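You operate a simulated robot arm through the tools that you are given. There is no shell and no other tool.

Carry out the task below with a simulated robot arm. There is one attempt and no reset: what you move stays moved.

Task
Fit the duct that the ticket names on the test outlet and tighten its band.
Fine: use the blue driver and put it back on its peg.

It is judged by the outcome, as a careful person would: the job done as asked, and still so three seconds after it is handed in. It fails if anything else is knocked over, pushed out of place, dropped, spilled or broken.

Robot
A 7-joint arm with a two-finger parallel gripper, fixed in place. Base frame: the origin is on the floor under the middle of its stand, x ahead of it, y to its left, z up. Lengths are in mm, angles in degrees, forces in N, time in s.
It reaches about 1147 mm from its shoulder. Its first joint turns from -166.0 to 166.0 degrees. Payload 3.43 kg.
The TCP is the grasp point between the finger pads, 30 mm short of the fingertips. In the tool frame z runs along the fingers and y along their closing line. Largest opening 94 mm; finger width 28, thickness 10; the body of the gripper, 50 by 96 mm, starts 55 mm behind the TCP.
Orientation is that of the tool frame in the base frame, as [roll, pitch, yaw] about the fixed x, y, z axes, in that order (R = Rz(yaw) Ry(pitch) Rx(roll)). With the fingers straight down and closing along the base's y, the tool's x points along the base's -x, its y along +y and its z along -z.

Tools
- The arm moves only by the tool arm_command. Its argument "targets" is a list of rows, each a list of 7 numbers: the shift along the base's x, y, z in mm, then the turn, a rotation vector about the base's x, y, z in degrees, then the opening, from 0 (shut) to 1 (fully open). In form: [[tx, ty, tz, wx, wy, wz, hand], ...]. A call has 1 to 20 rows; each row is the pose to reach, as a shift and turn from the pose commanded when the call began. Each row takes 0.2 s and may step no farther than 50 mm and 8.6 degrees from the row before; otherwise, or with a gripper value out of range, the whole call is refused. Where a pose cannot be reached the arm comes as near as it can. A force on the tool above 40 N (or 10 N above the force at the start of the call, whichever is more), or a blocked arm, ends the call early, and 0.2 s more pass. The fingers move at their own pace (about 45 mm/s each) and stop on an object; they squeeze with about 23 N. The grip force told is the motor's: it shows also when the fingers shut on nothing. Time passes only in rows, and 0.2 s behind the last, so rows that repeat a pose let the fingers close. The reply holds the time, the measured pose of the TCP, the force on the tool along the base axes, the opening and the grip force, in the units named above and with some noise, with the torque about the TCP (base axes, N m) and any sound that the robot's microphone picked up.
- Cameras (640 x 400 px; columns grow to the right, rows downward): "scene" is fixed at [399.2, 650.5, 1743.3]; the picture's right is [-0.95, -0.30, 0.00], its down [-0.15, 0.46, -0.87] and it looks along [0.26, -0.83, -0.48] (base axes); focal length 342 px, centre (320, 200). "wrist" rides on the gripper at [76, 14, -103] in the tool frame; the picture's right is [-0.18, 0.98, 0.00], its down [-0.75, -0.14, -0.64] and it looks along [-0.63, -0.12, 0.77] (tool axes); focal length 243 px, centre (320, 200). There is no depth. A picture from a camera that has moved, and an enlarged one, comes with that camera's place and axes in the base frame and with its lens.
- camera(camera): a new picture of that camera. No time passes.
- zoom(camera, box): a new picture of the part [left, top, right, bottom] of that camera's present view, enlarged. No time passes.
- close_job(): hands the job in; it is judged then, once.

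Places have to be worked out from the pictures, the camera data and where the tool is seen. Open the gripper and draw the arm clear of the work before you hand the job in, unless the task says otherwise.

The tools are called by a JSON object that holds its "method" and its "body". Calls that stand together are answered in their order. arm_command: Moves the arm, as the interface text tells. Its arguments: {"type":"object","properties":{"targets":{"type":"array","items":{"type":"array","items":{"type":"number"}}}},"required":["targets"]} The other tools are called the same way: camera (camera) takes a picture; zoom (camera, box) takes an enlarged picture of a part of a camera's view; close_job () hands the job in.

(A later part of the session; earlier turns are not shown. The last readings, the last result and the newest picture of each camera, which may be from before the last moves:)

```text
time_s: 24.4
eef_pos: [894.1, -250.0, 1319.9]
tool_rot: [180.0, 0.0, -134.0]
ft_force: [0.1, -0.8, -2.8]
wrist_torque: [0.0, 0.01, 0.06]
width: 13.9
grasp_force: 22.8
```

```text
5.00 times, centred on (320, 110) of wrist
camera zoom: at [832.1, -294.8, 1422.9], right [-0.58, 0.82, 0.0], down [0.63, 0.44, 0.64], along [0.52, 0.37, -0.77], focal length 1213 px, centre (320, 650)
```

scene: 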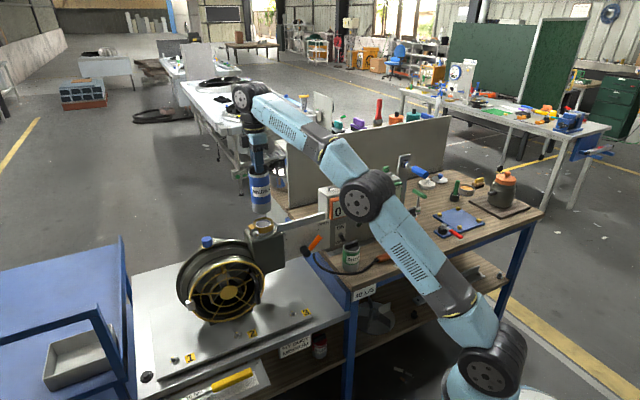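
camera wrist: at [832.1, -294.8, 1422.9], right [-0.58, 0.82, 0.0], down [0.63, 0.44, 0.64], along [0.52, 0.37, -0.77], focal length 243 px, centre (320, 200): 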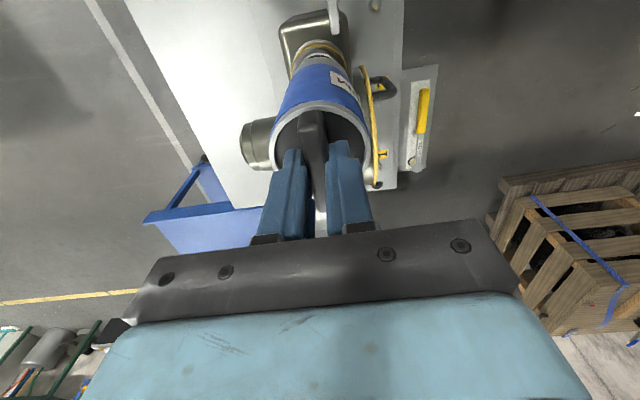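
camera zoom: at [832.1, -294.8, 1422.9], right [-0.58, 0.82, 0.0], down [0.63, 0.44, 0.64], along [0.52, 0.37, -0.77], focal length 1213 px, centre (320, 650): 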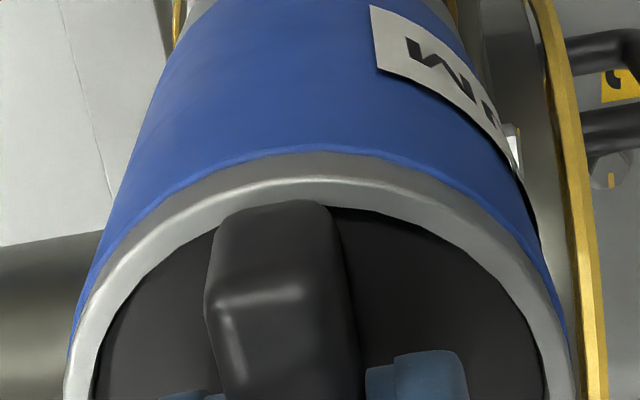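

Both views agree the duct is within about 1–2 mm of the outlet axis. I'll descend 38 mm with a small correction and check again close up.

{"method": "arm_command", "body": {"targets": [[0.2, -0.5, -20, 0, 0, 0, 0], [0.4, -1, -38, 0, 0, 0, 0], [0.4, -1, -38, 0, 0, 0, 0]]}}

{"method": "zoom", "body": {"camera": "scene", "box": [240, 204, 288, 234]}}

{"method": "zoom", "body": {"camera": "wrist", "box": [280, 30, 360, 80]}}

{"method": "zoom", "body": {"camera": "wrist", "box": [256, 80, 384, 160]}}

```text
time_s: 25.2
eef_pos: [895.2, -249.8, 1282.2]
tool_rot: [-179.9, 0.0, -134.0]
ft_force: [-1.0, 0.6, -3.1]
wrist_torque: [0.02, -0.02, 0.01]
width: 13.8
grasp_force: 23.1
```

```text
13.33 times, centred on (264, 219) of scene
camera zoom: at [399.2, 650.5, 1743.3], right [-0.95, -0.3, 0.0], down [-0.15, 0.46, -0.87], along [0.26, -0.83, -0.48], focal length 4554 px, centre (1067, -53)
```

zoom: 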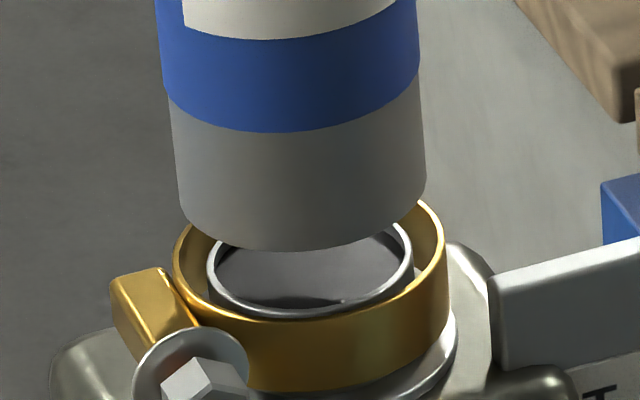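

```text
8.00 times, centred on (320, 55) of wrist
camera zoom: at [833.1, -295.6, 1385.8], right [-0.58, 0.82, 0.0], down [0.63, 0.44, 0.64], along [0.52, 0.37, -0.77], focal length 1941 px, centre (320, 1360)
```

zoom: 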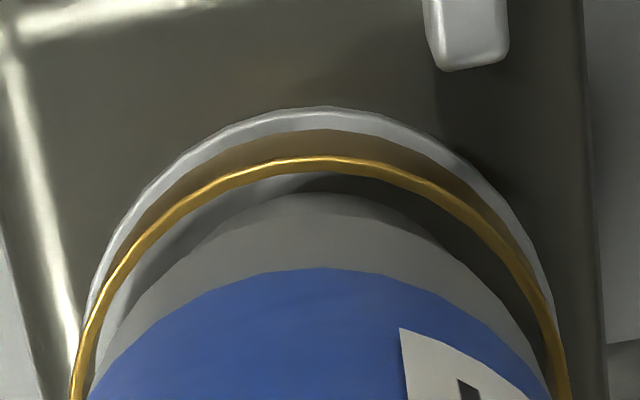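

```text
5.00 times, centred on (320, 120) of wrist
camera zoom: at [833.1, -295.6, 1385.8], right [-0.58, 0.82, 0.0], down [0.63, 0.44, 0.64], along [0.52, 0.37, -0.77], focal length 1213 px, centre (320, 600)
```

zoom: 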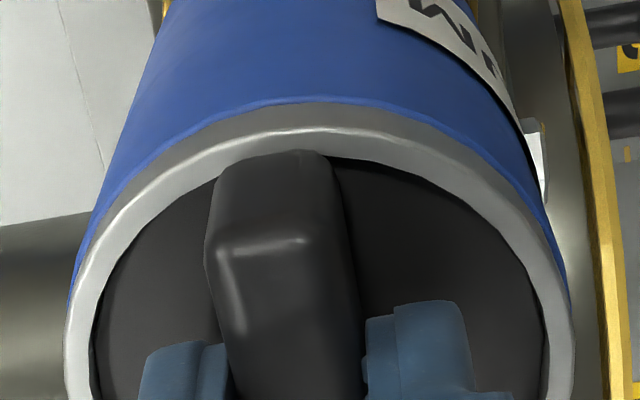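

The lateral alignment is within about 0.5 mm and the forward axis may be about 1 mm short. I'll nudge forward, descend to just above the band and look once more.

{"method": "arm_command", "body": {"targets": [[0.6, 0.4, -5, 0, 0, 0, 0], [0.6, 0.4, -9, 0, 0, 0, 0], [0.6, 0.4, -12, 0, 0, 0, 0]]}}

{"method": "zoom", "body": {"camera": "scene", "box": [244, 212, 284, 237]}}

{"method": "zoom", "body": {"camera": "wrist", "box": [280, 30, 360, 80]}}

```text
time_s: 26.0
eef_pos: [893.8, -250.0, 1271.7]
tool_rot: [180.0, 0.0, -134.0]
ft_force: [0.2, 1.6, -2.3]
wrist_torque: [0.02, -0.01, 0.0]
width: 13.6
grasp_force: 23.4
```

```text
16.00 times, centred on (264, 224) of scene
camera zoom: at [399.2, 650.5, 1743.3], right [-0.95, -0.3, 0.0], down [-0.15, 0.46, -0.87], along [0.26, -0.83, -0.48], focal length 5464 px, centre (1216, -192)
```

zoom: 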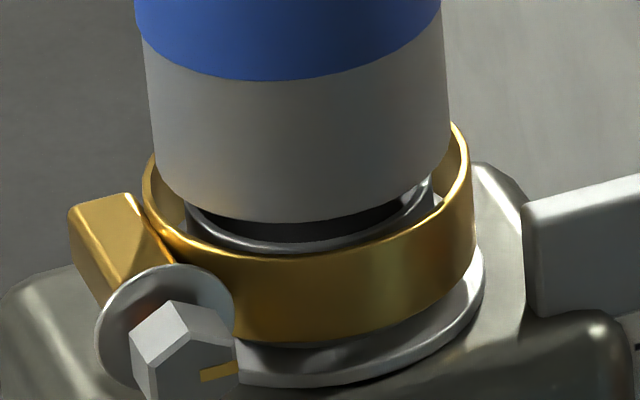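

```text
8.00 times, centred on (320, 55) of wrist
camera zoom: at [832.7, -294.3, 1374.5], right [-0.58, 0.82, 0.0], down [0.63, 0.44, 0.64], along [0.52, 0.37, -0.77], focal length 1941 px, centre (320, 1360)
```

zoom: 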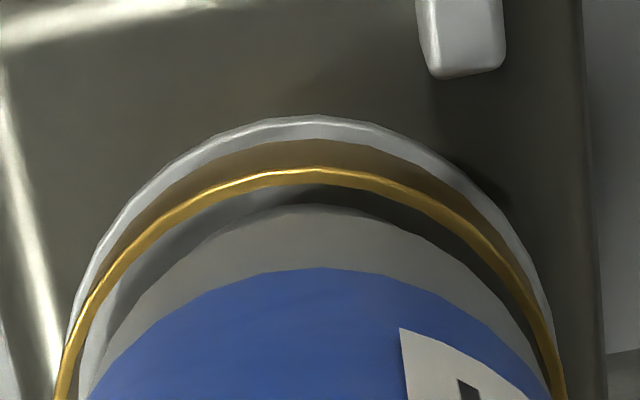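

The duct is about 5 mm above the band. I'll check the gap on each side at higher zoom before inserting.

{"method": "zoom", "body": {"camera": "wrist", "box": [284, 60, 356, 105]}}

{"method": "zoom", "body": {"camera": "scene", "box": [249, 216, 281, 236]}}

```text
8.89 times, centred on (320, 82) of wrist
camera zoom: at [832.7, -294.3, 1374.5], right [-0.58, 0.82, 0.0], down [0.63, 0.44, 0.64], along [0.52, 0.37, -0.77], focal length 2157 px, centre (320, 1244)
```

zoom: 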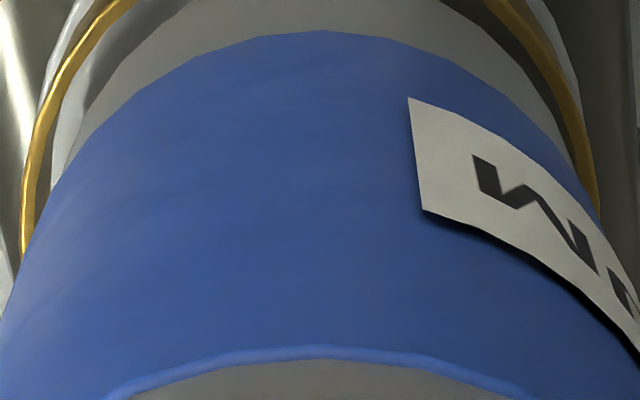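

```text
16.00 times, centred on (265, 226) of scene
camera zoom: at [399.2, 650.5, 1743.3], right [-0.95, -0.3, 0.0], down [-0.15, 0.46, -0.87], along [0.26, -0.83, -0.48], focal length 5464 px, centre (1200, -216)
```

zoom: 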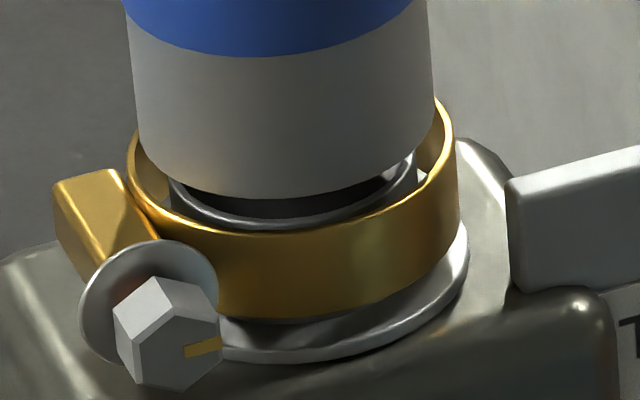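

There seems to be a bit more gap on the left in the wrist view, so I'll check each side at higher magnification.

{"method": "zoom", "body": {"camera": "wrist", "box": [282, 56, 306, 71]}}

{"method": "zoom", "body": {"camera": "wrist", "box": [334, 56, 358, 71]}}

{"method": "zoom", "body": {"camera": "scene", "box": [254, 218, 266, 230]}}

{"method": "zoom", "body": {"camera": "scene", "box": [268, 216, 280, 228]}}

```text
16.00 times, centred on (294, 64) of wrist
camera zoom: at [832.7, -294.3, 1374.5], right [-0.58, 0.82, 0.0], down [0.63, 0.44, 0.64], along [0.52, 0.37, -0.77], focal length 3882 px, centre (736, 2384)
```

zoom: 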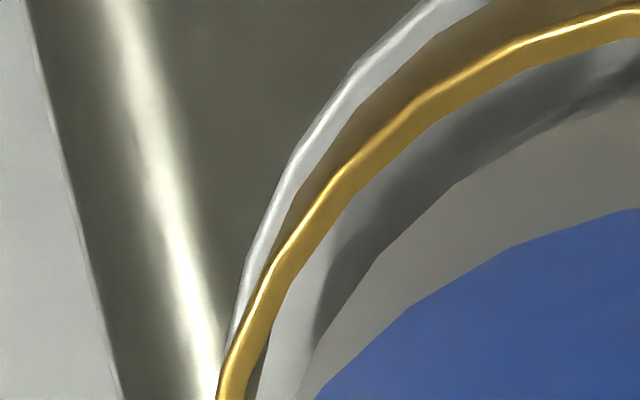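

```text
16.00 times, centred on (346, 64) of wrist
camera zoom: at [832.7, -294.3, 1374.5], right [-0.58, 0.82, 0.0], down [0.63, 0.44, 0.64], along [0.52, 0.37, -0.77], focal length 3882 px, centre (-96, 2384)
```

zoom: 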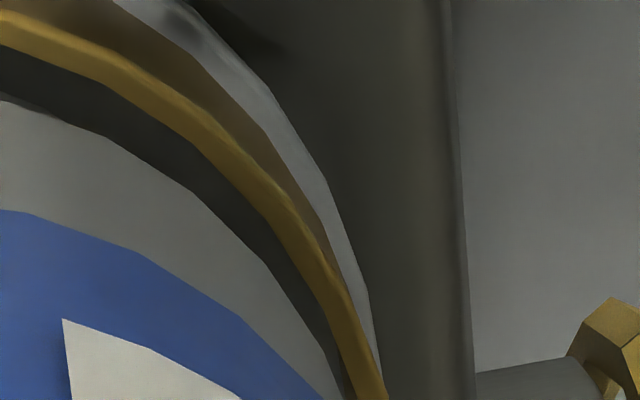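

```text
16.00 times, centred on (260, 224) of scene
camera zoom: at [399.2, 650.5, 1743.3], right [-0.95, -0.3, 0.0], down [-0.15, 0.46, -0.87], along [0.26, -0.83, -0.48], focal length 5464 px, centre (1280, -184)
```

zoom: 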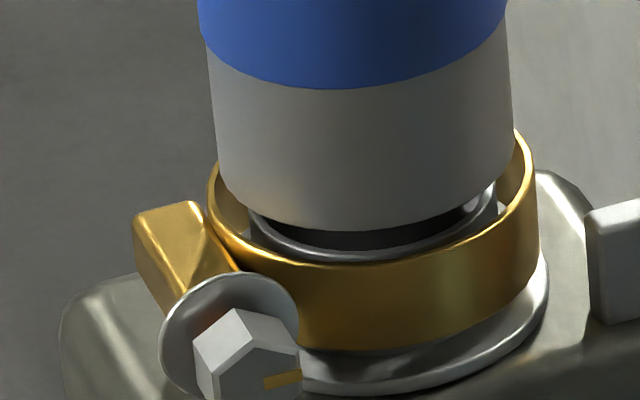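

```text
16.00 times, centred on (274, 222) of scene
camera zoom: at [399.2, 650.5, 1743.3], right [-0.95, -0.3, 0.0], down [-0.15, 0.46, -0.87], along [0.26, -0.83, -0.48], focal length 5464 px, centre (1056, -152)
```

zoom: 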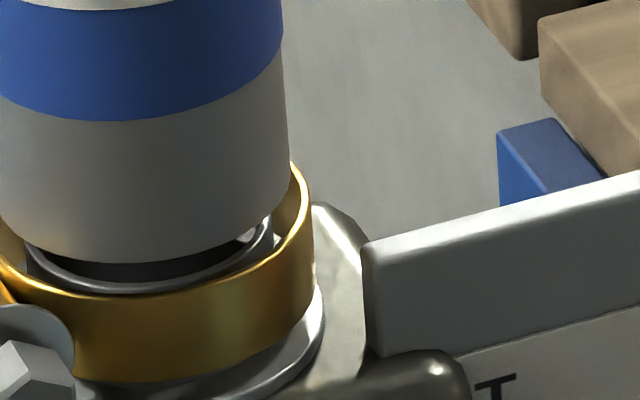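

The side views show the duct sitting about 1.5 mm right and 1 mm ahead of the band's axis. I'll shift by (0,-1.9) and re-check both sides.

{"method": "arm_command", "body": {"targets": [[0, -1, 0, 0, 0, 0, 0], [0, -1.9, 0, 0, 0, 0, 0], [0, -1.9, 0, 0, 0, 0, 0]]}}

{"method": "zoom", "body": {"camera": "wrist", "box": [282, 56, 306, 71]}}

{"method": "zoom", "body": {"camera": "wrist", "box": [334, 56, 358, 71]}}

{"method": "zoom", "body": {"camera": "scene", "box": [250, 212, 282, 232]}}

```text
time_s: 26.8
eef_pos: [895.2, -250.7, 1270.8]
tool_rot: [-180.0, 0.0, -134.0]
ft_force: [-0.1, 0.5, -3.0]
wrist_torque: [-0.01, -0.01, 0.03]
width: 13.8
grasp_force: 23.1
```

```text
16.00 times, centred on (294, 64) of wrist
camera zoom: at [832.7, -296.0, 1373.8], right [-0.58, 0.82, 0.0], down [0.63, 0.44, 0.64], along [0.52, 0.37, -0.77], focal length 3882 px, centre (736, 2384)
```

zoom: 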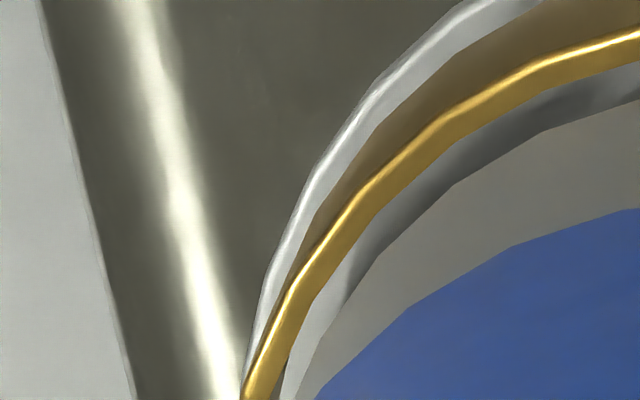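

```text
16.00 times, centred on (346, 64) of wrist
camera zoom: at [832.7, -296.0, 1373.8], right [-0.58, 0.82, 0.0], down [0.63, 0.44, 0.64], along [0.52, 0.37, -0.77], focal length 3882 px, centre (-96, 2384)
```

zoom: 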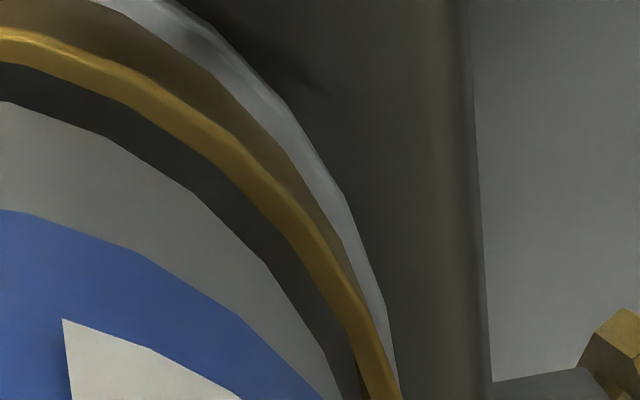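

```text
16.00 times, centred on (266, 222) of scene
camera zoom: at [399.2, 650.5, 1743.3], right [-0.95, -0.3, 0.0], down [-0.15, 0.46, -0.87], along [0.26, -0.83, -0.48], focal length 5464 px, centre (1184, -152)
```

zoom: 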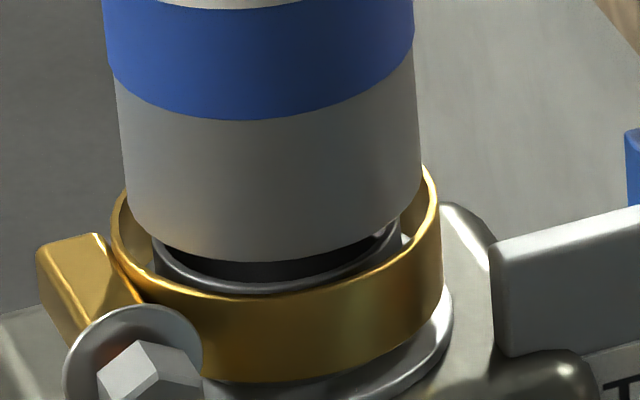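

The duct is now aligned within about 0.4 mm. I'll descend in small steps and watch the force.

{"method": "arm_command", "body": {"targets": [[0.3, -0.2, -2, 0, 0, 0, 0], [0.3, -0.2, -4, 0, 0, 0, 0], [0.3, -0.2, -6, 0, 0, 0, 0], [0.3, -0.2, -8, 0, 0, 0, 0]]}}

{"method": "zoom", "body": {"camera": "scene", "box": [250, 212, 282, 232]}}

{"method": "zoom", "body": {"camera": "wrist", "box": [280, 36, 360, 86]}}

```text
time_s: 27.8
eef_pos: [894.9, -251.6, 1262.9]
tool_rot: [180.0, 0.0, -134.0]
ft_force: [0.0, 0.8, -2.5]
wrist_torque: [0.01, 0.0, 0.02]
width: 13.6
grasp_force: 23.3
```

```text
16.00 times, centred on (266, 222) of scene
camera zoom: at [399.2, 650.5, 1743.3], right [-0.95, -0.3, 0.0], down [-0.15, 0.46, -0.87], along [0.26, -0.83, -0.48], focal length 5464 px, centre (1184, -152)
```

zoom: 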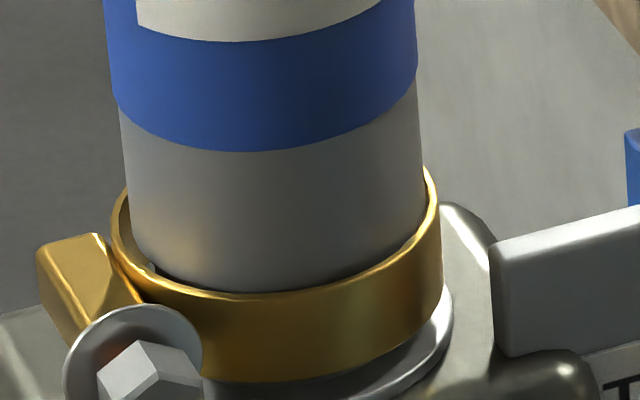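

```text
8.00 times, centred on (320, 61) of wrist
camera zoom: at [832.5, -296.1, 1365.8], right [-0.58, 0.82, 0.0], down [0.63, 0.44, 0.64], along [0.52, 0.37, -0.77], focal length 1941 px, centre (320, 1312)
```

zoom: 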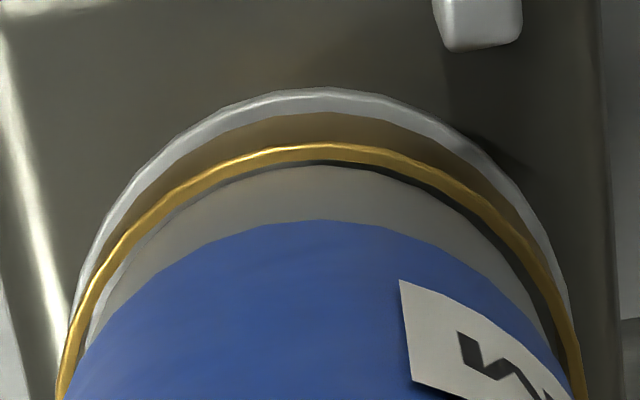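

The duct is at the band's mouth with no contact force. I'll check both sides again before going down.

{"method": "zoom", "body": {"camera": "wrist", "box": [282, 56, 306, 71]}}

{"method": "zoom", "body": {"camera": "wrist", "box": [334, 56, 358, 71]}}

{"method": "zoom", "body": {"camera": "wrist", "box": [308, 48, 332, 63]}}

```text
16.00 times, centred on (294, 64) of wrist
camera zoom: at [832.5, -296.1, 1365.8], right [-0.58, 0.82, 0.0], down [0.63, 0.44, 0.64], along [0.52, 0.37, -0.77], focal length 3882 px, centre (736, 2384)
```

zoom: 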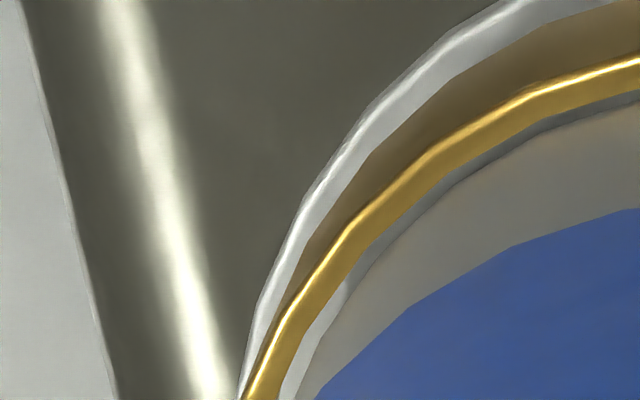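

```text
16.00 times, centred on (346, 64) of wrist
camera zoom: at [832.5, -296.1, 1365.8], right [-0.58, 0.82, 0.0], down [0.63, 0.44, 0.64], along [0.52, 0.37, -0.77], focal length 3882 px, centre (-96, 2384)
```

zoom: 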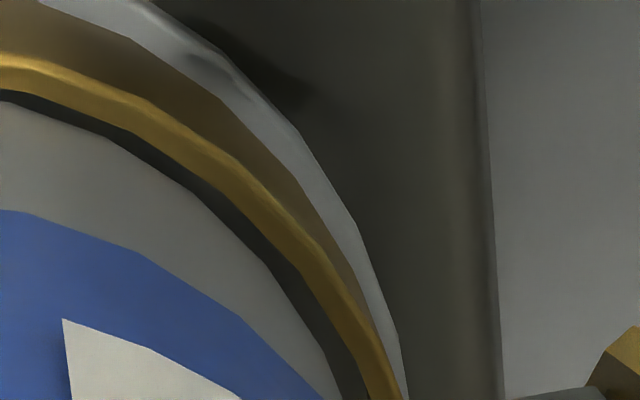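

```text
16.00 times, centred on (320, 56) of wrist
camera zoom: at [832.5, -296.1, 1365.8], right [-0.58, 0.82, 0.0], down [0.63, 0.44, 0.64], along [0.52, 0.37, -0.77], focal length 3882 px, centre (320, 2512)
```

zoom: 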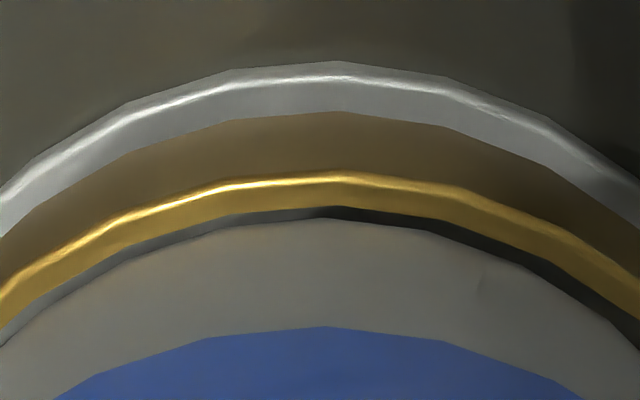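

The gaps suggest moving about 0.6 mm forward and 0.3 mm right. I'll apply that and go down in small steps.

{"method": "arm_command", "body": {"targets": [[0.3, 0.6, 0, 0, 0, 0, 0], [0.3, 0.6, -2, 0, 0, 0, 0], [0.3, 0.6, -4, 0, 0, 0, 0], [0.3, 0.6, -6, 0, 0, 0, 0]]}}

{"method": "zoom", "body": {"camera": "scene", "box": [250, 212, 282, 232]}}

{"method": "zoom", "body": {"camera": "wrist", "box": [280, 36, 360, 86]}}

```text
time_s: 28.8
eef_pos: [893.3, -250.7, 1259.9]
tool_rot: [-179.8, 0.1, -133.9]
ft_force: [-2.4, -3.7, 23.4]
wrist_torque: [0.07, -0.32, 0.0]
width: 13.6
grasp_force: 23.0
```

```text
16.00 times, centred on (266, 222) of scene
camera zoom: at [399.2, 650.5, 1743.3], right [-0.95, -0.3, 0.0], down [-0.15, 0.46, -0.87], along [0.26, -0.83, -0.48], focal length 5464 px, centre (1184, -152)
```

zoom: 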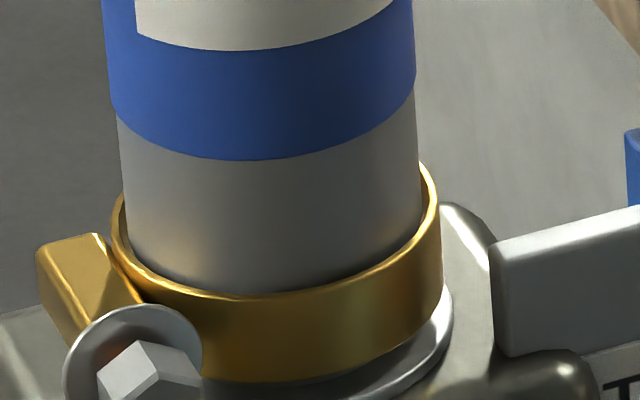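

```text
8.00 times, centred on (320, 61) of wrist
camera zoom: at [831.2, -295.2, 1362.8], right [-0.58, 0.82, 0.0], down [0.62, 0.44, 0.64], along [0.53, 0.37, -0.77], focal length 1941 px, centre (320, 1312)
```

zoom: 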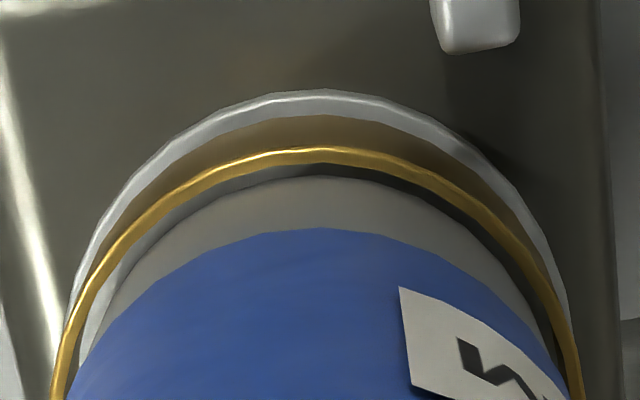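

Contact registered at 23 N, and the torque places it on the duct's +x+y side, pushing back toward -x-y. I'll lift off slightly, shift 0.6 mm toward (-x,-y) and press down gently again.

{"method": "arm_command", "body": {"targets": [[0, 0, 3, 0, 0, 0, 0], [-0.45, -0.45, 4, 0, 0, 0, 0], [-0.45, -0.45, 2, 0, 0, 0, 0], [-0.45, -0.45, 1, 0, 0, 0, 0]]}}

```text
time_s: 29.8
eef_pos: [894.2, -251.3, 1259.8]
tool_rot: [-180.0, 0.2, -134.0]
ft_force: [-0.2, -3.2, 25.0]
wrist_torque: [0.24, -0.61, -0.08]
width: 13.8
grasp_force: 23.0
```

The force is about the same or higher, so that direction isn't the cure. I'll lift and try the opposite side, about 1.2 mm toward (+x,+y).

{"method": "arm_command", "body": {"targets": [[0, 0, 3, 0, 0, 0, 0], [0.9, 0.9, 3, 0, 0, 0, 0], [0.9, 0.9, 1, 0, 0, 0, 0], [0.9, 0.9, 0, 0, 0, 0, 0]]}}

```text
time_s: 30.8
eef_pos: [895.8, -250.1, 1259.9]
tool_rot: [-179.9, 0.1, -133.9]
ft_force: [-3.5, -4.8, 19.3]
wrist_torque: [-0.23, 0.09, -0.01]
width: 13.6
grasp_force: 22.9
```

Contact is at the same height each time, probably on the spigot's rim. I'll look closely at the gaps in this position.

{"method": "zoom", "body": {"camera": "wrist", "box": [308, 48, 332, 63]}}

{"method": "zoom", "body": {"camera": "wrist", "box": [334, 56, 358, 71]}}

{"method": "zoom", "body": {"camera": "wrist", "box": [282, 56, 306, 71]}}

{"method": "zoom", "body": {"camera": "scene", "box": [251, 216, 283, 236]}}

```text
16.00 times, centred on (320, 56) of wrist
camera zoom: at [832.3, -295.0, 1362.9], right [-0.58, 0.82, 0.0], down [0.62, 0.44, 0.64], along [0.52, 0.37, -0.77], focal length 3882 px, centre (320, 2512)
```

zoom: 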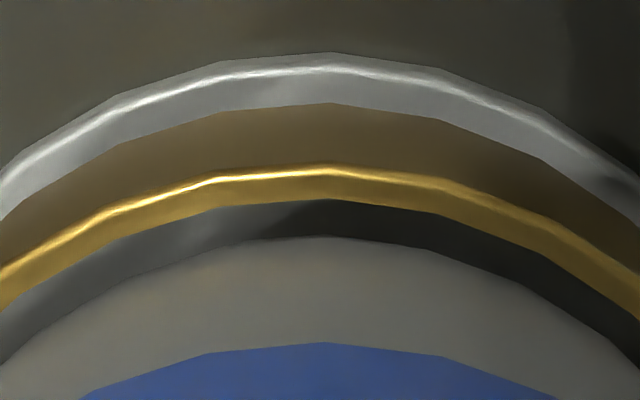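

```text
16.00 times, centred on (346, 64) of wrist
camera zoom: at [832.3, -295.0, 1362.9], right [-0.58, 0.82, 0.0], down [0.62, 0.44, 0.64], along [0.52, 0.37, -0.77], focal length 3882 px, centre (-96, 2384)
```

zoom: 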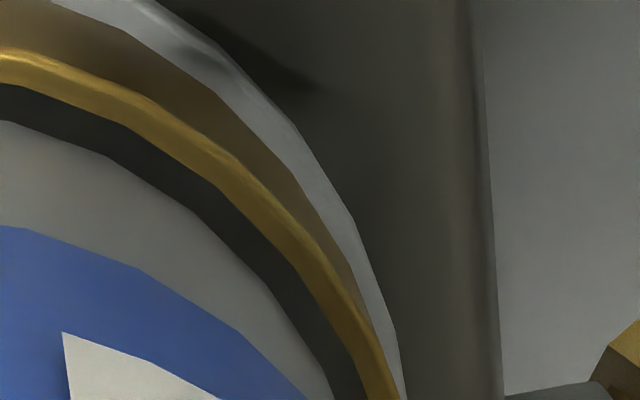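

```text
16.00 times, centred on (294, 64) of wrist
camera zoom: at [832.3, -295.0, 1362.9], right [-0.58, 0.82, 0.0], down [0.62, 0.44, 0.64], along [0.52, 0.37, -0.77], focal length 3882 px, centre (736, 2384)
```

zoom: 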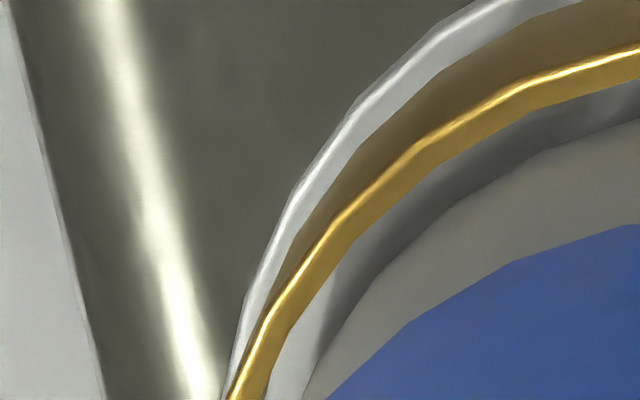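

```text
16.00 times, centred on (267, 226) of scene
camera zoom: at [399.2, 650.5, 1743.3], right [-0.95, -0.3, 0.0], down [-0.15, 0.46, -0.87], along [0.26, -0.83, -0.48], focal length 5464 px, centre (1168, -216)
```

zoom: 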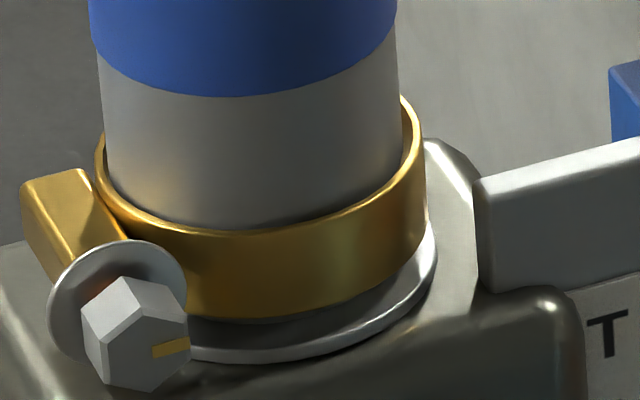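

The duct has swung slightly in the grip, about 1 mm toward +x+y at its bottom. I'll zoom in on the +x+y (left) and right sides from the scene camera to see what it rests on.

{"method": "zoom", "body": {"camera": "scene", "box": [254, 221, 264, 228]}}

{"method": "zoom", "body": {"camera": "scene", "box": [268, 219, 278, 226]}}

{"method": "camera", "body": {"camera": "wrist"}}

```text
16.00 times, centred on (259, 224) of scene
camera zoom: at [399.2, 650.5, 1743.3], right [-0.95, -0.3, 0.0], down [-0.15, 0.46, -0.87], along [0.26, -0.83, -0.48], focal length 5464 px, centre (1296, -192)
```

zoom: 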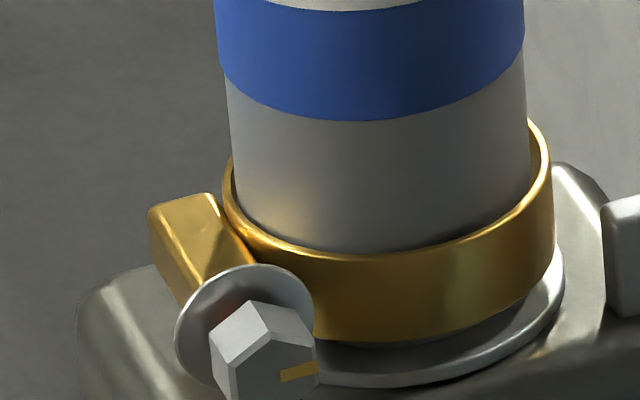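

```text
16.00 times, centred on (273, 222) of scene
camera zoom: at [399.2, 650.5, 1743.3], right [-0.95, -0.3, 0.0], down [-0.15, 0.46, -0.87], along [0.26, -0.83, -0.48], focal length 5464 px, centre (1072, -160)
```

zoom: 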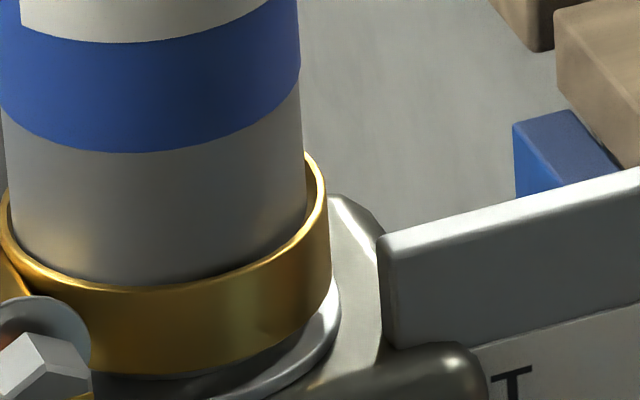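

```text
taken
camera wrist: at [832.3, -295.0, 1362.9], right [-0.58, 0.82, 0.0], down [0.62, 0.44, 0.64], along [0.52, 0.37, -0.77], focal length 243 px, centre (320, 200)
```

wrist: 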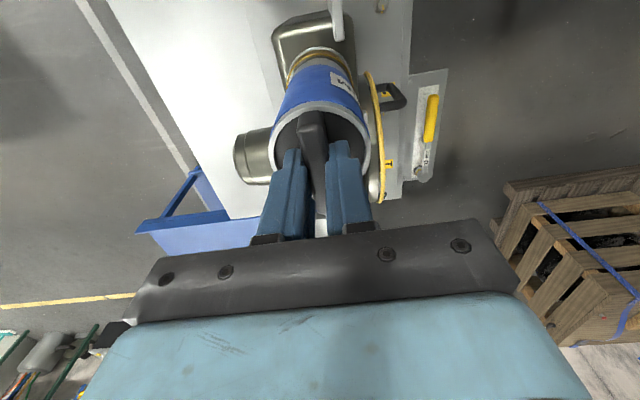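

All the tests fit a landing on the spigot's rim at the +x+y side, with friction opposing a swing that way. I'll lift, shift about 1 mm more toward (+x,+y) and touch down lightly to see whether the contact side flips.

{"method": "arm_command", "body": {"targets": [[0, 0, 4, 0, 0, 0, 0], [0.7, 0.7, 4, 0, 0, 0, 0], [0.7, 0.7, 2.5, 0, 0, 0, 0], [0.7, 0.7, 1, 0, 0, 0, 0], [0.7, 0.7, 0.5, 0, 0, 0, 0]]}}

```text
time_s: 32.0
eef_pos: [896.0, -248.6, 1260.2]
tool_rot: [-179.8, 0.0, -134.0]
ft_force: [2.8, 0.4, 8.7]
wrist_torque: [0.34, -0.54, -0.06]
width: 13.8
grasp_force: 23.0
```

I'll repeat the reading to average out the noise.

{"method": "arm_command", "body": {"targets": [[0, 0, 0, 0, 0, 0, 0]]}}

{"method": "zoom", "body": {"camera": "scene", "box": [250, 215, 282, 235]}}

{"method": "zoom", "body": {"camera": "wrist", "box": [280, 36, 360, 86]}}

```text
time_s: 32.4
eef_pos: [895.2, -248.5, 1260.5]
tool_rot: [-179.8, 0.1, -134.0]
ft_force: [2.6, 0.2, 12.4]
wrist_torque: [0.51, -0.82, -0.07]
width: 13.9
grasp_force: 23.1
```

```text
16.00 times, centred on (266, 225) of scene
camera zoom: at [399.2, 650.5, 1743.3], right [-0.95, -0.3, 0.0], down [-0.15, 0.46, -0.87], along [0.26, -0.83, -0.48], focal length 5464 px, centre (1184, -200)
```

zoom: 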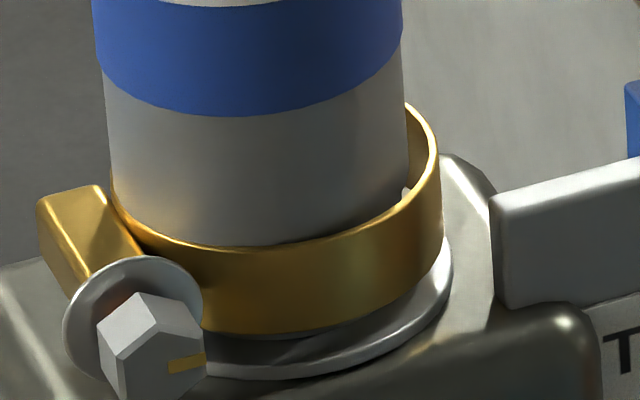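

```text
8.00 times, centred on (320, 61) of wrist
camera zoom: at [833.8, -293.0, 1363.0], right [-0.58, 0.81, 0.0], down [0.62, 0.44, 0.64], along [0.52, 0.37, -0.77], focal length 1941 px, centre (320, 1312)
```

zoom: 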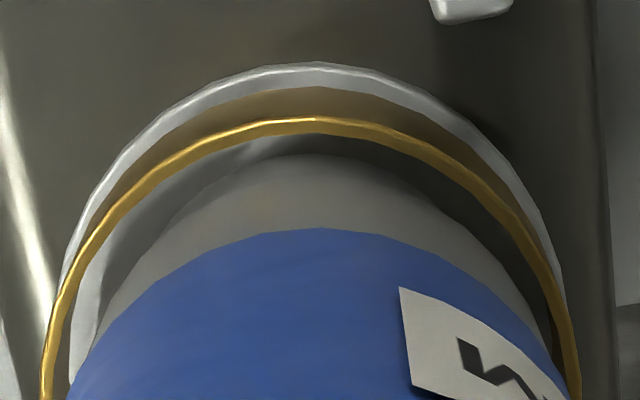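

The duct is now riding on the band's edge at the +x+y side, so that's too far. I'll lift 6 mm clear and look at the true bottom edge and alignment again.

{"method": "arm_command", "body": {"targets": [[0, 0, 3, 0, 0, 0, 0], [0, 0, 8, 0, 0, 0, 0], [0, 0, 12, 0, 0, 0, 0], [0, 0, 12, 0, 0, 0, 0]]}}

{"method": "zoom", "body": {"camera": "scene", "box": [250, 212, 282, 232]}}

{"method": "zoom", "body": {"camera": "wrist", "box": [300, 42, 340, 67]}}

{"method": "zoom", "body": {"camera": "wrist", "box": [256, 50, 384, 190]}}

```text
time_s: 33.4
eef_pos: [894.7, -250.1, 1270.4]
tool_rot: [179.9, -0.1, -134.0]
ft_force: [-1.3, 0.4, -2.7]
wrist_torque: [0.01, -0.02, -0.03]
width: 13.6
grasp_force: 23.2
```

```text
16.00 times, centred on (266, 222) of scene
camera zoom: at [399.2, 650.5, 1743.3], right [-0.95, -0.3, 0.0], down [-0.15, 0.46, -0.87], along [0.26, -0.83, -0.48], focal length 5464 px, centre (1184, -152)
```

zoom: 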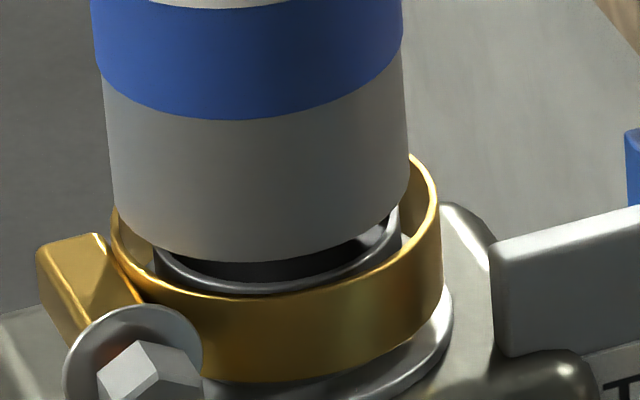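

```text
16.00 times, centred on (320, 54) of wrist
camera zoom: at [833.9, -294.1, 1373.8], right [-0.58, 0.82, 0.0], down [0.63, 0.44, 0.64], along [0.52, 0.37, -0.77], focal length 3882 px, centre (320, 2528)
```

zoom: 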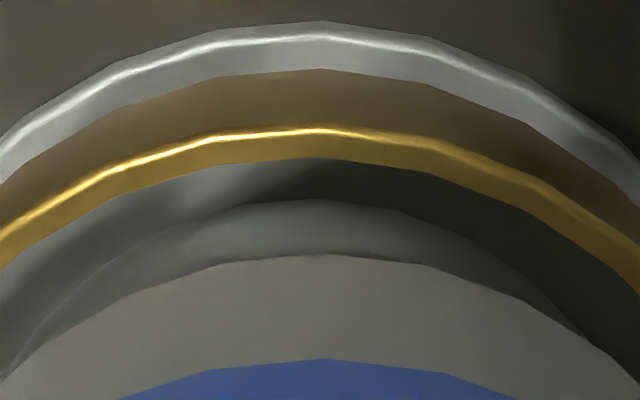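

```text
2.86 times, centred on (320, 120) of wrist
camera zoom: at [833.9, -294.1, 1373.8], right [-0.58, 0.82, 0.0], down [0.63, 0.44, 0.64], along [0.52, 0.37, -0.77], focal length 693 px, centre (320, 429)
```

zoom: 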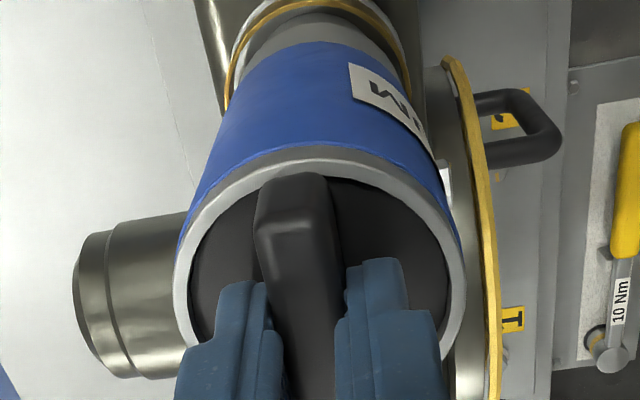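

I've lifted free. I'll measure the side gaps again for lateral alignment before re-centring.

{"method": "zoom", "body": {"camera": "wrist", "box": [282, 50, 306, 65]}}

{"method": "zoom", "body": {"camera": "wrist", "box": [334, 50, 358, 65]}}

```text
16.00 times, centred on (294, 58) of wrist
camera zoom: at [833.9, -294.1, 1373.8], right [-0.58, 0.82, 0.0], down [0.63, 0.44, 0.64], along [0.52, 0.37, -0.77], focal length 3882 px, centre (736, 2480)
```

zoom: 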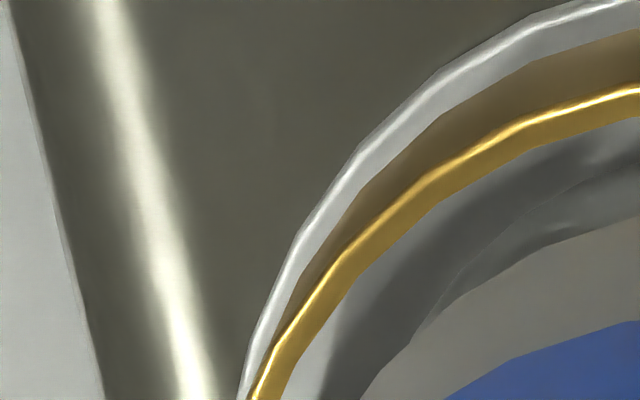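

```text
16.00 times, centred on (346, 58) of wrist
camera zoom: at [833.9, -294.1, 1373.8], right [-0.58, 0.82, 0.0], down [0.63, 0.44, 0.64], along [0.52, 0.37, -0.77], focal length 3882 px, centre (-96, 2480)
```

zoom: 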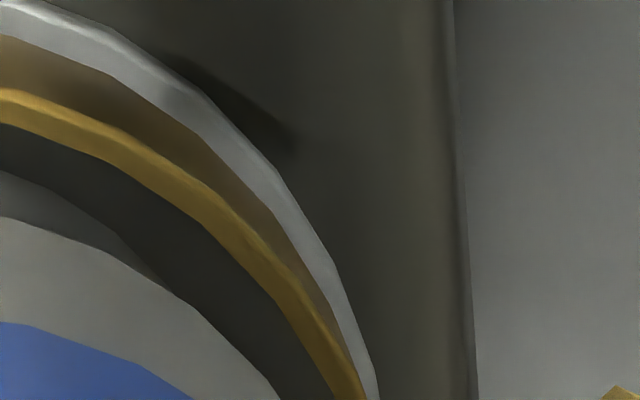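

The duct is about 2.5 mm too far forward and 0.85 mm right of the band axis. I'll re-centre by (-1.7,-2.3) at this height and verify.

{"method": "arm_command", "body": {"targets": [[-0.8, -1.2, 0, 0, 0, 0, 0], [-1.7, -2.3, 0, 0, 0, 0, 0], [-1.7, -2.3, 0, 0, 0, 0, 0]]}}

{"method": "zoom", "body": {"camera": "wrist", "box": [282, 52, 306, 67]}}

{"method": "zoom", "body": {"camera": "wrist", "box": [334, 52, 358, 67]}}

{"method": "zoom", "body": {"camera": "wrist", "box": [308, 44, 332, 59]}}

{"method": "zoom", "body": {"camera": "scene", "box": [250, 212, 282, 232]}}

```text
time_s: 34.2
eef_pos: [893.6, -249.6, 1270.9]
tool_rot: [-179.9, 0.0, -134.1]
ft_force: [-0.3, 0.5, -3.2]
wrist_torque: [0.03, -0.02, 0.03]
width: 13.9
grasp_force: 23.2
```

```text
16.00 times, centred on (294, 60) of wrist
camera zoom: at [832.4, -296.3, 1374.0], right [-0.58, 0.82, 0.0], down [0.63, 0.44, 0.64], along [0.52, 0.37, -0.77], focal length 3882 px, centre (736, 2448)
```

zoom: 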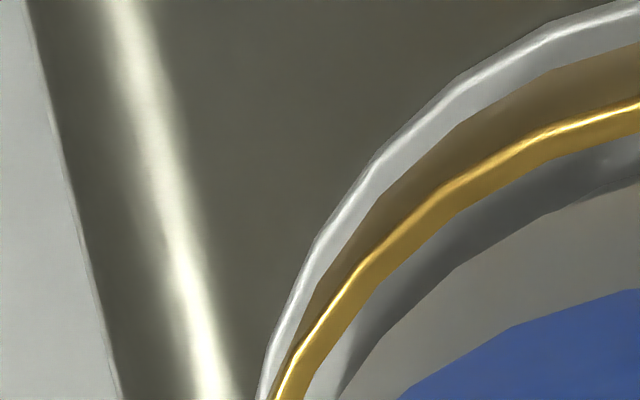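

```text
16.00 times, centred on (346, 60) of wrist
camera zoom: at [832.4, -296.3, 1374.0], right [-0.58, 0.82, 0.0], down [0.63, 0.44, 0.64], along [0.52, 0.37, -0.77], focal length 3882 px, centre (-96, 2448)
```

zoom: 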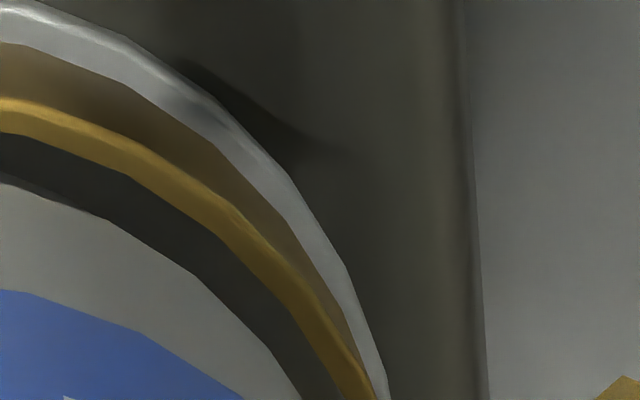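

```text
16.00 times, centred on (320, 52) of wrist
camera zoom: at [832.4, -296.3, 1374.0], right [-0.58, 0.82, 0.0], down [0.63, 0.44, 0.64], along [0.52, 0.37, -0.77], focal length 3882 px, centre (320, 2576)
```

zoom: 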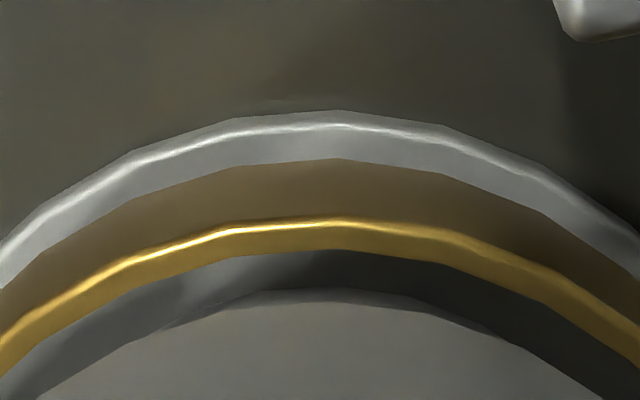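

```text
16.00 times, centred on (266, 222) of scene
camera zoom: at [399.2, 650.5, 1743.3], right [-0.95, -0.3, 0.0], down [-0.15, 0.46, -0.87], along [0.26, -0.83, -0.48], focal length 5464 px, centre (1184, -152)
```

zoom: 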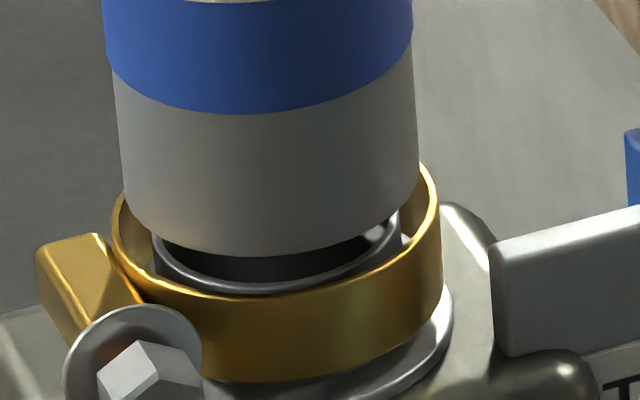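

The wrist view says aligned, while the scene view and the contact torques say the duct is still about 1 mm too far toward +x+y. I'll shift 1 mm back that way and descend gently.

{"method": "arm_command", "body": {"targets": [[-0.8, -0.6, 0, 0, 0, 0, 0], [-0.8, -0.6, -3, 0, 0, 0, 0], [-0.8, -0.6, -6, 0, 0, 0, 0], [-0.8, -0.6, -8, 0, 0, 0, 0], [-0.8, -0.6, -10, 0, 0, 0, 0], [-0.8, -0.6, -12, 0, 0, 0, 0]]}}

{"method": "zoom", "body": {"camera": "scene", "box": [250, 212, 282, 232]}}

```text
time_s: 35.6
eef_pos: [894.7, -252.9, 1258.3]
tool_rot: [-180.0, 0.0, -134.0]
ft_force: [-0.1, 0.4, -2.4]
wrist_torque: [-0.03, -0.06, -0.02]
width: 13.6
grasp_force: 23.2
```

```text
16.00 times, centred on (266, 222) of scene
camera zoom: at [399.2, 650.5, 1743.3], right [-0.95, -0.3, 0.0], down [-0.15, 0.46, -0.87], along [0.26, -0.83, -0.48], focal length 5464 px, centre (1184, -152)
```

zoom: 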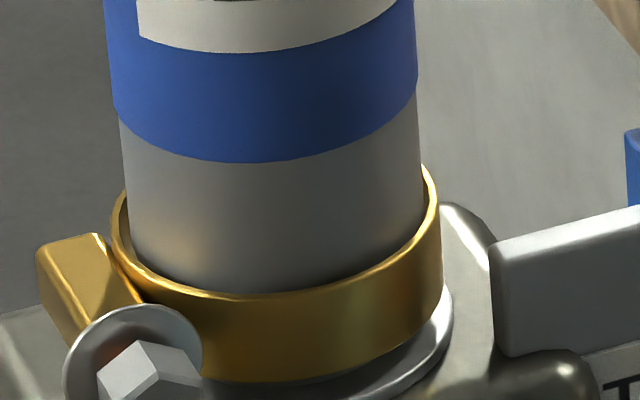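

There's no contact force and it's already below the previous contact height. I'll continue down.

{"method": "arm_command", "body": {"targets": [[0, 0, -2, 0, 0, 0, 0], [0, 0, -4, 0, 0, 0, 0], [0, 0, -6, 0, 0, 0, 0]]}}

```text
time_s: 36.4
eef_pos: [894.3, -252.2, 1251.3]
tool_rot: [-179.9, 0.0, -134.0]
ft_force: [0.3, -0.1, -2.9]
wrist_torque: [0.02, 0.02, 0.01]
width: 13.4
grasp_force: 22.9
```

Still free at z≈1252, so the duct is sliding in over the spigot. I'll go on in small steps until it seats.

{"method": "arm_command", "body": {"targets": [[0, 0, -2, 0, 0, 0, 0], [0, 0, -4, 0, 0, 0, 0], [0, 0, -6, 0, 0, 0, 0]]}}

{"method": "zoom", "body": {"camera": "scene", "box": [250, 212, 282, 232]}}

```text
time_s: 37.2
eef_pos: [894.5, -252.9, 1245.0]
tool_rot: [-180.0, 0.0, -134.0]
ft_force: [0.2, -0.2, -2.0]
wrist_torque: [-0.02, 0.0, -0.01]
width: 13.9
grasp_force: 23.3
```

```text
16.00 times, centred on (266, 222) of scene
camera zoom: at [399.2, 650.5, 1743.3], right [-0.95, -0.3, 0.0], down [-0.15, 0.46, -0.87], along [0.26, -0.83, -0.48], focal length 5464 px, centre (1184, -152)
```

zoom: 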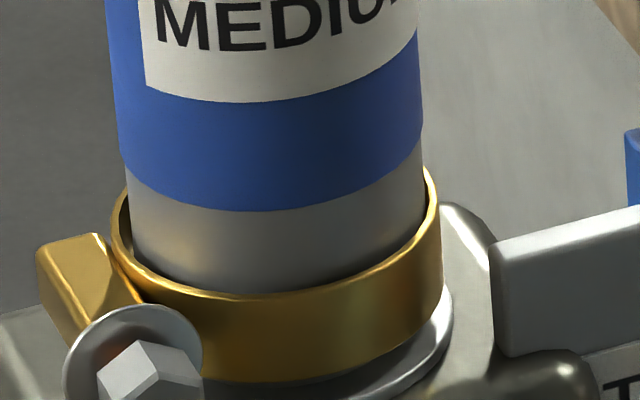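

It slides in nicely and remains free of contact. I'll continue.

{"method": "arm_command", "body": {"targets": [[0, 0, -2, 0, 0, 0, 0], [0, 0, -4, 0, 0, 0, 0], [0, 0, -6, 0, 0, 0, 0]]}}

```text
time_s: 38.0
eef_pos: [893.7, -252.1, 1239.6]
tool_rot: [-180.0, 0.0, -134.0]
ft_force: [1.0, -0.6, -2.7]
wrist_torque: [0.0, 0.01, -0.04]
width: 13.8
grasp_force: 22.7
```

{"method": "arm_command", "body": {"targets": [[0, 0, -1.5, 0, 0, 0, 0], [0, 0, -3, 0, 0, 0, 0], [0, 0, -4.5, 0, 0, 0, 0]]}}

{"method": "zoom", "body": {"camera": "scene", "box": [250, 212, 282, 232]}}

```text
time_s: 38.8
eef_pos: [894.8, -252.1, 1235.3]
tool_rot: [-180.0, -0.1, -133.9]
ft_force: [0.7, 0.8, -2.4]
wrist_torque: [0.09, -0.01, 0.01]
width: 13.8
grasp_force: 22.9
```

```text
16.00 times, centred on (266, 222) of scene
camera zoom: at [399.2, 650.5, 1743.3], right [-0.95, -0.3, 0.0], down [-0.15, 0.46, -0.87], along [0.26, -0.83, -0.48], focal length 5464 px, centre (1184, -152)
```

zoom: 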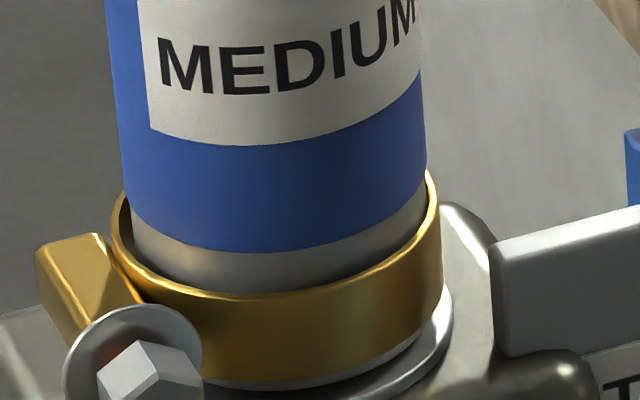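

Still descending freely and not seated yet. I'll continue in small steps.

{"method": "arm_command", "body": {"targets": [[0, 0, -1.5, 0, 0, 0, 0], [0, 0, -3, 0, 0, 0, 0], [0, 0, -4.5, 0, 0, 0, 0]]}}

```text
time_s: 39.6
eef_pos: [893.5, -252.2, 1234.3]
tool_rot: [-179.8, 0.2, -133.9]
ft_force: [11.8, 9.0, 20.9]
wrist_torque: [-0.23, 0.82, -0.42]
width: 13.8
grasp_force: 23.9
```

It met resistance at z≈1234, about where I judged the floor of the fitting, with a sideways push toward +x+y. I'll ease the command up, shift slightly along that push, and look.

{"method": "arm_command", "body": {"targets": [[0.3, 0.3, 2, 0, 0, 0, 0], [0.6, 0.5, 2, 0, 0, 0, 0], [0.6, 0.5, 1.5, 0, 0, 0, 0]]}}

{"method": "zoom", "body": {"camera": "scene", "box": [250, 212, 282, 232]}}

{"method": "zoom", "body": {"camera": "wrist", "box": [280, 36, 360, 86]}}

```text
time_s: 40.4
eef_pos: [894.6, -251.8, 1233.3]
tool_rot: [-180.0, 0.0, -134.1]
ft_force: [6.6, 2.8, 24.9]
wrist_torque: [0.25, -0.09, 0.06]
width: 13.8
grasp_force: 22.8
```

```text
16.00 times, centred on (266, 222) of scene
camera zoom: at [399.2, 650.5, 1743.3], right [-0.95, -0.3, 0.0], down [-0.15, 0.46, -0.87], along [0.26, -0.83, -0.48], focal length 5464 px, centre (1184, -152)
```

zoom: 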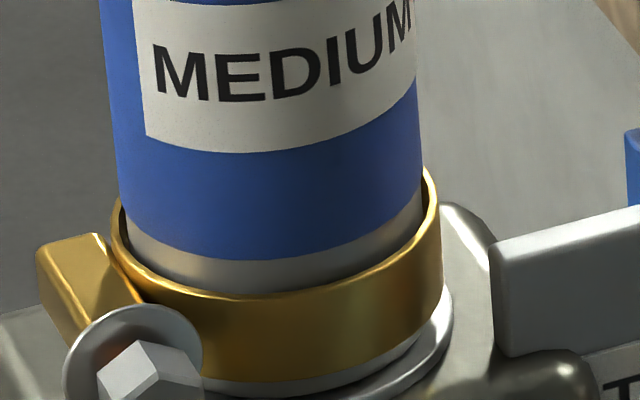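

```text
8.00 times, centred on (320, 61) of wrist
camera zoom: at [832.2, -295.8, 1337.6], right [-0.58, 0.81, 0.0], down [0.62, 0.44, 0.64], along [0.52, 0.37, -0.77], focal length 1941 px, centre (320, 1312)
```

zoom: 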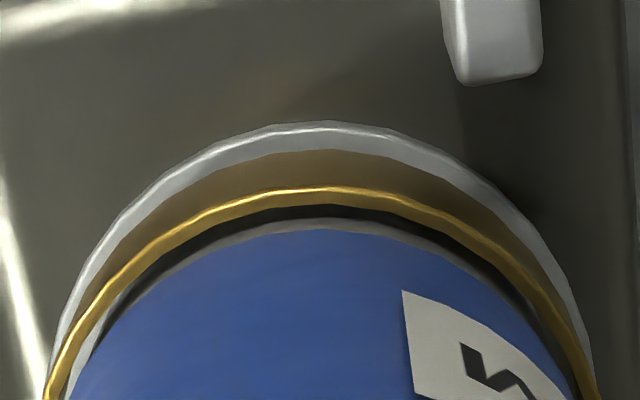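

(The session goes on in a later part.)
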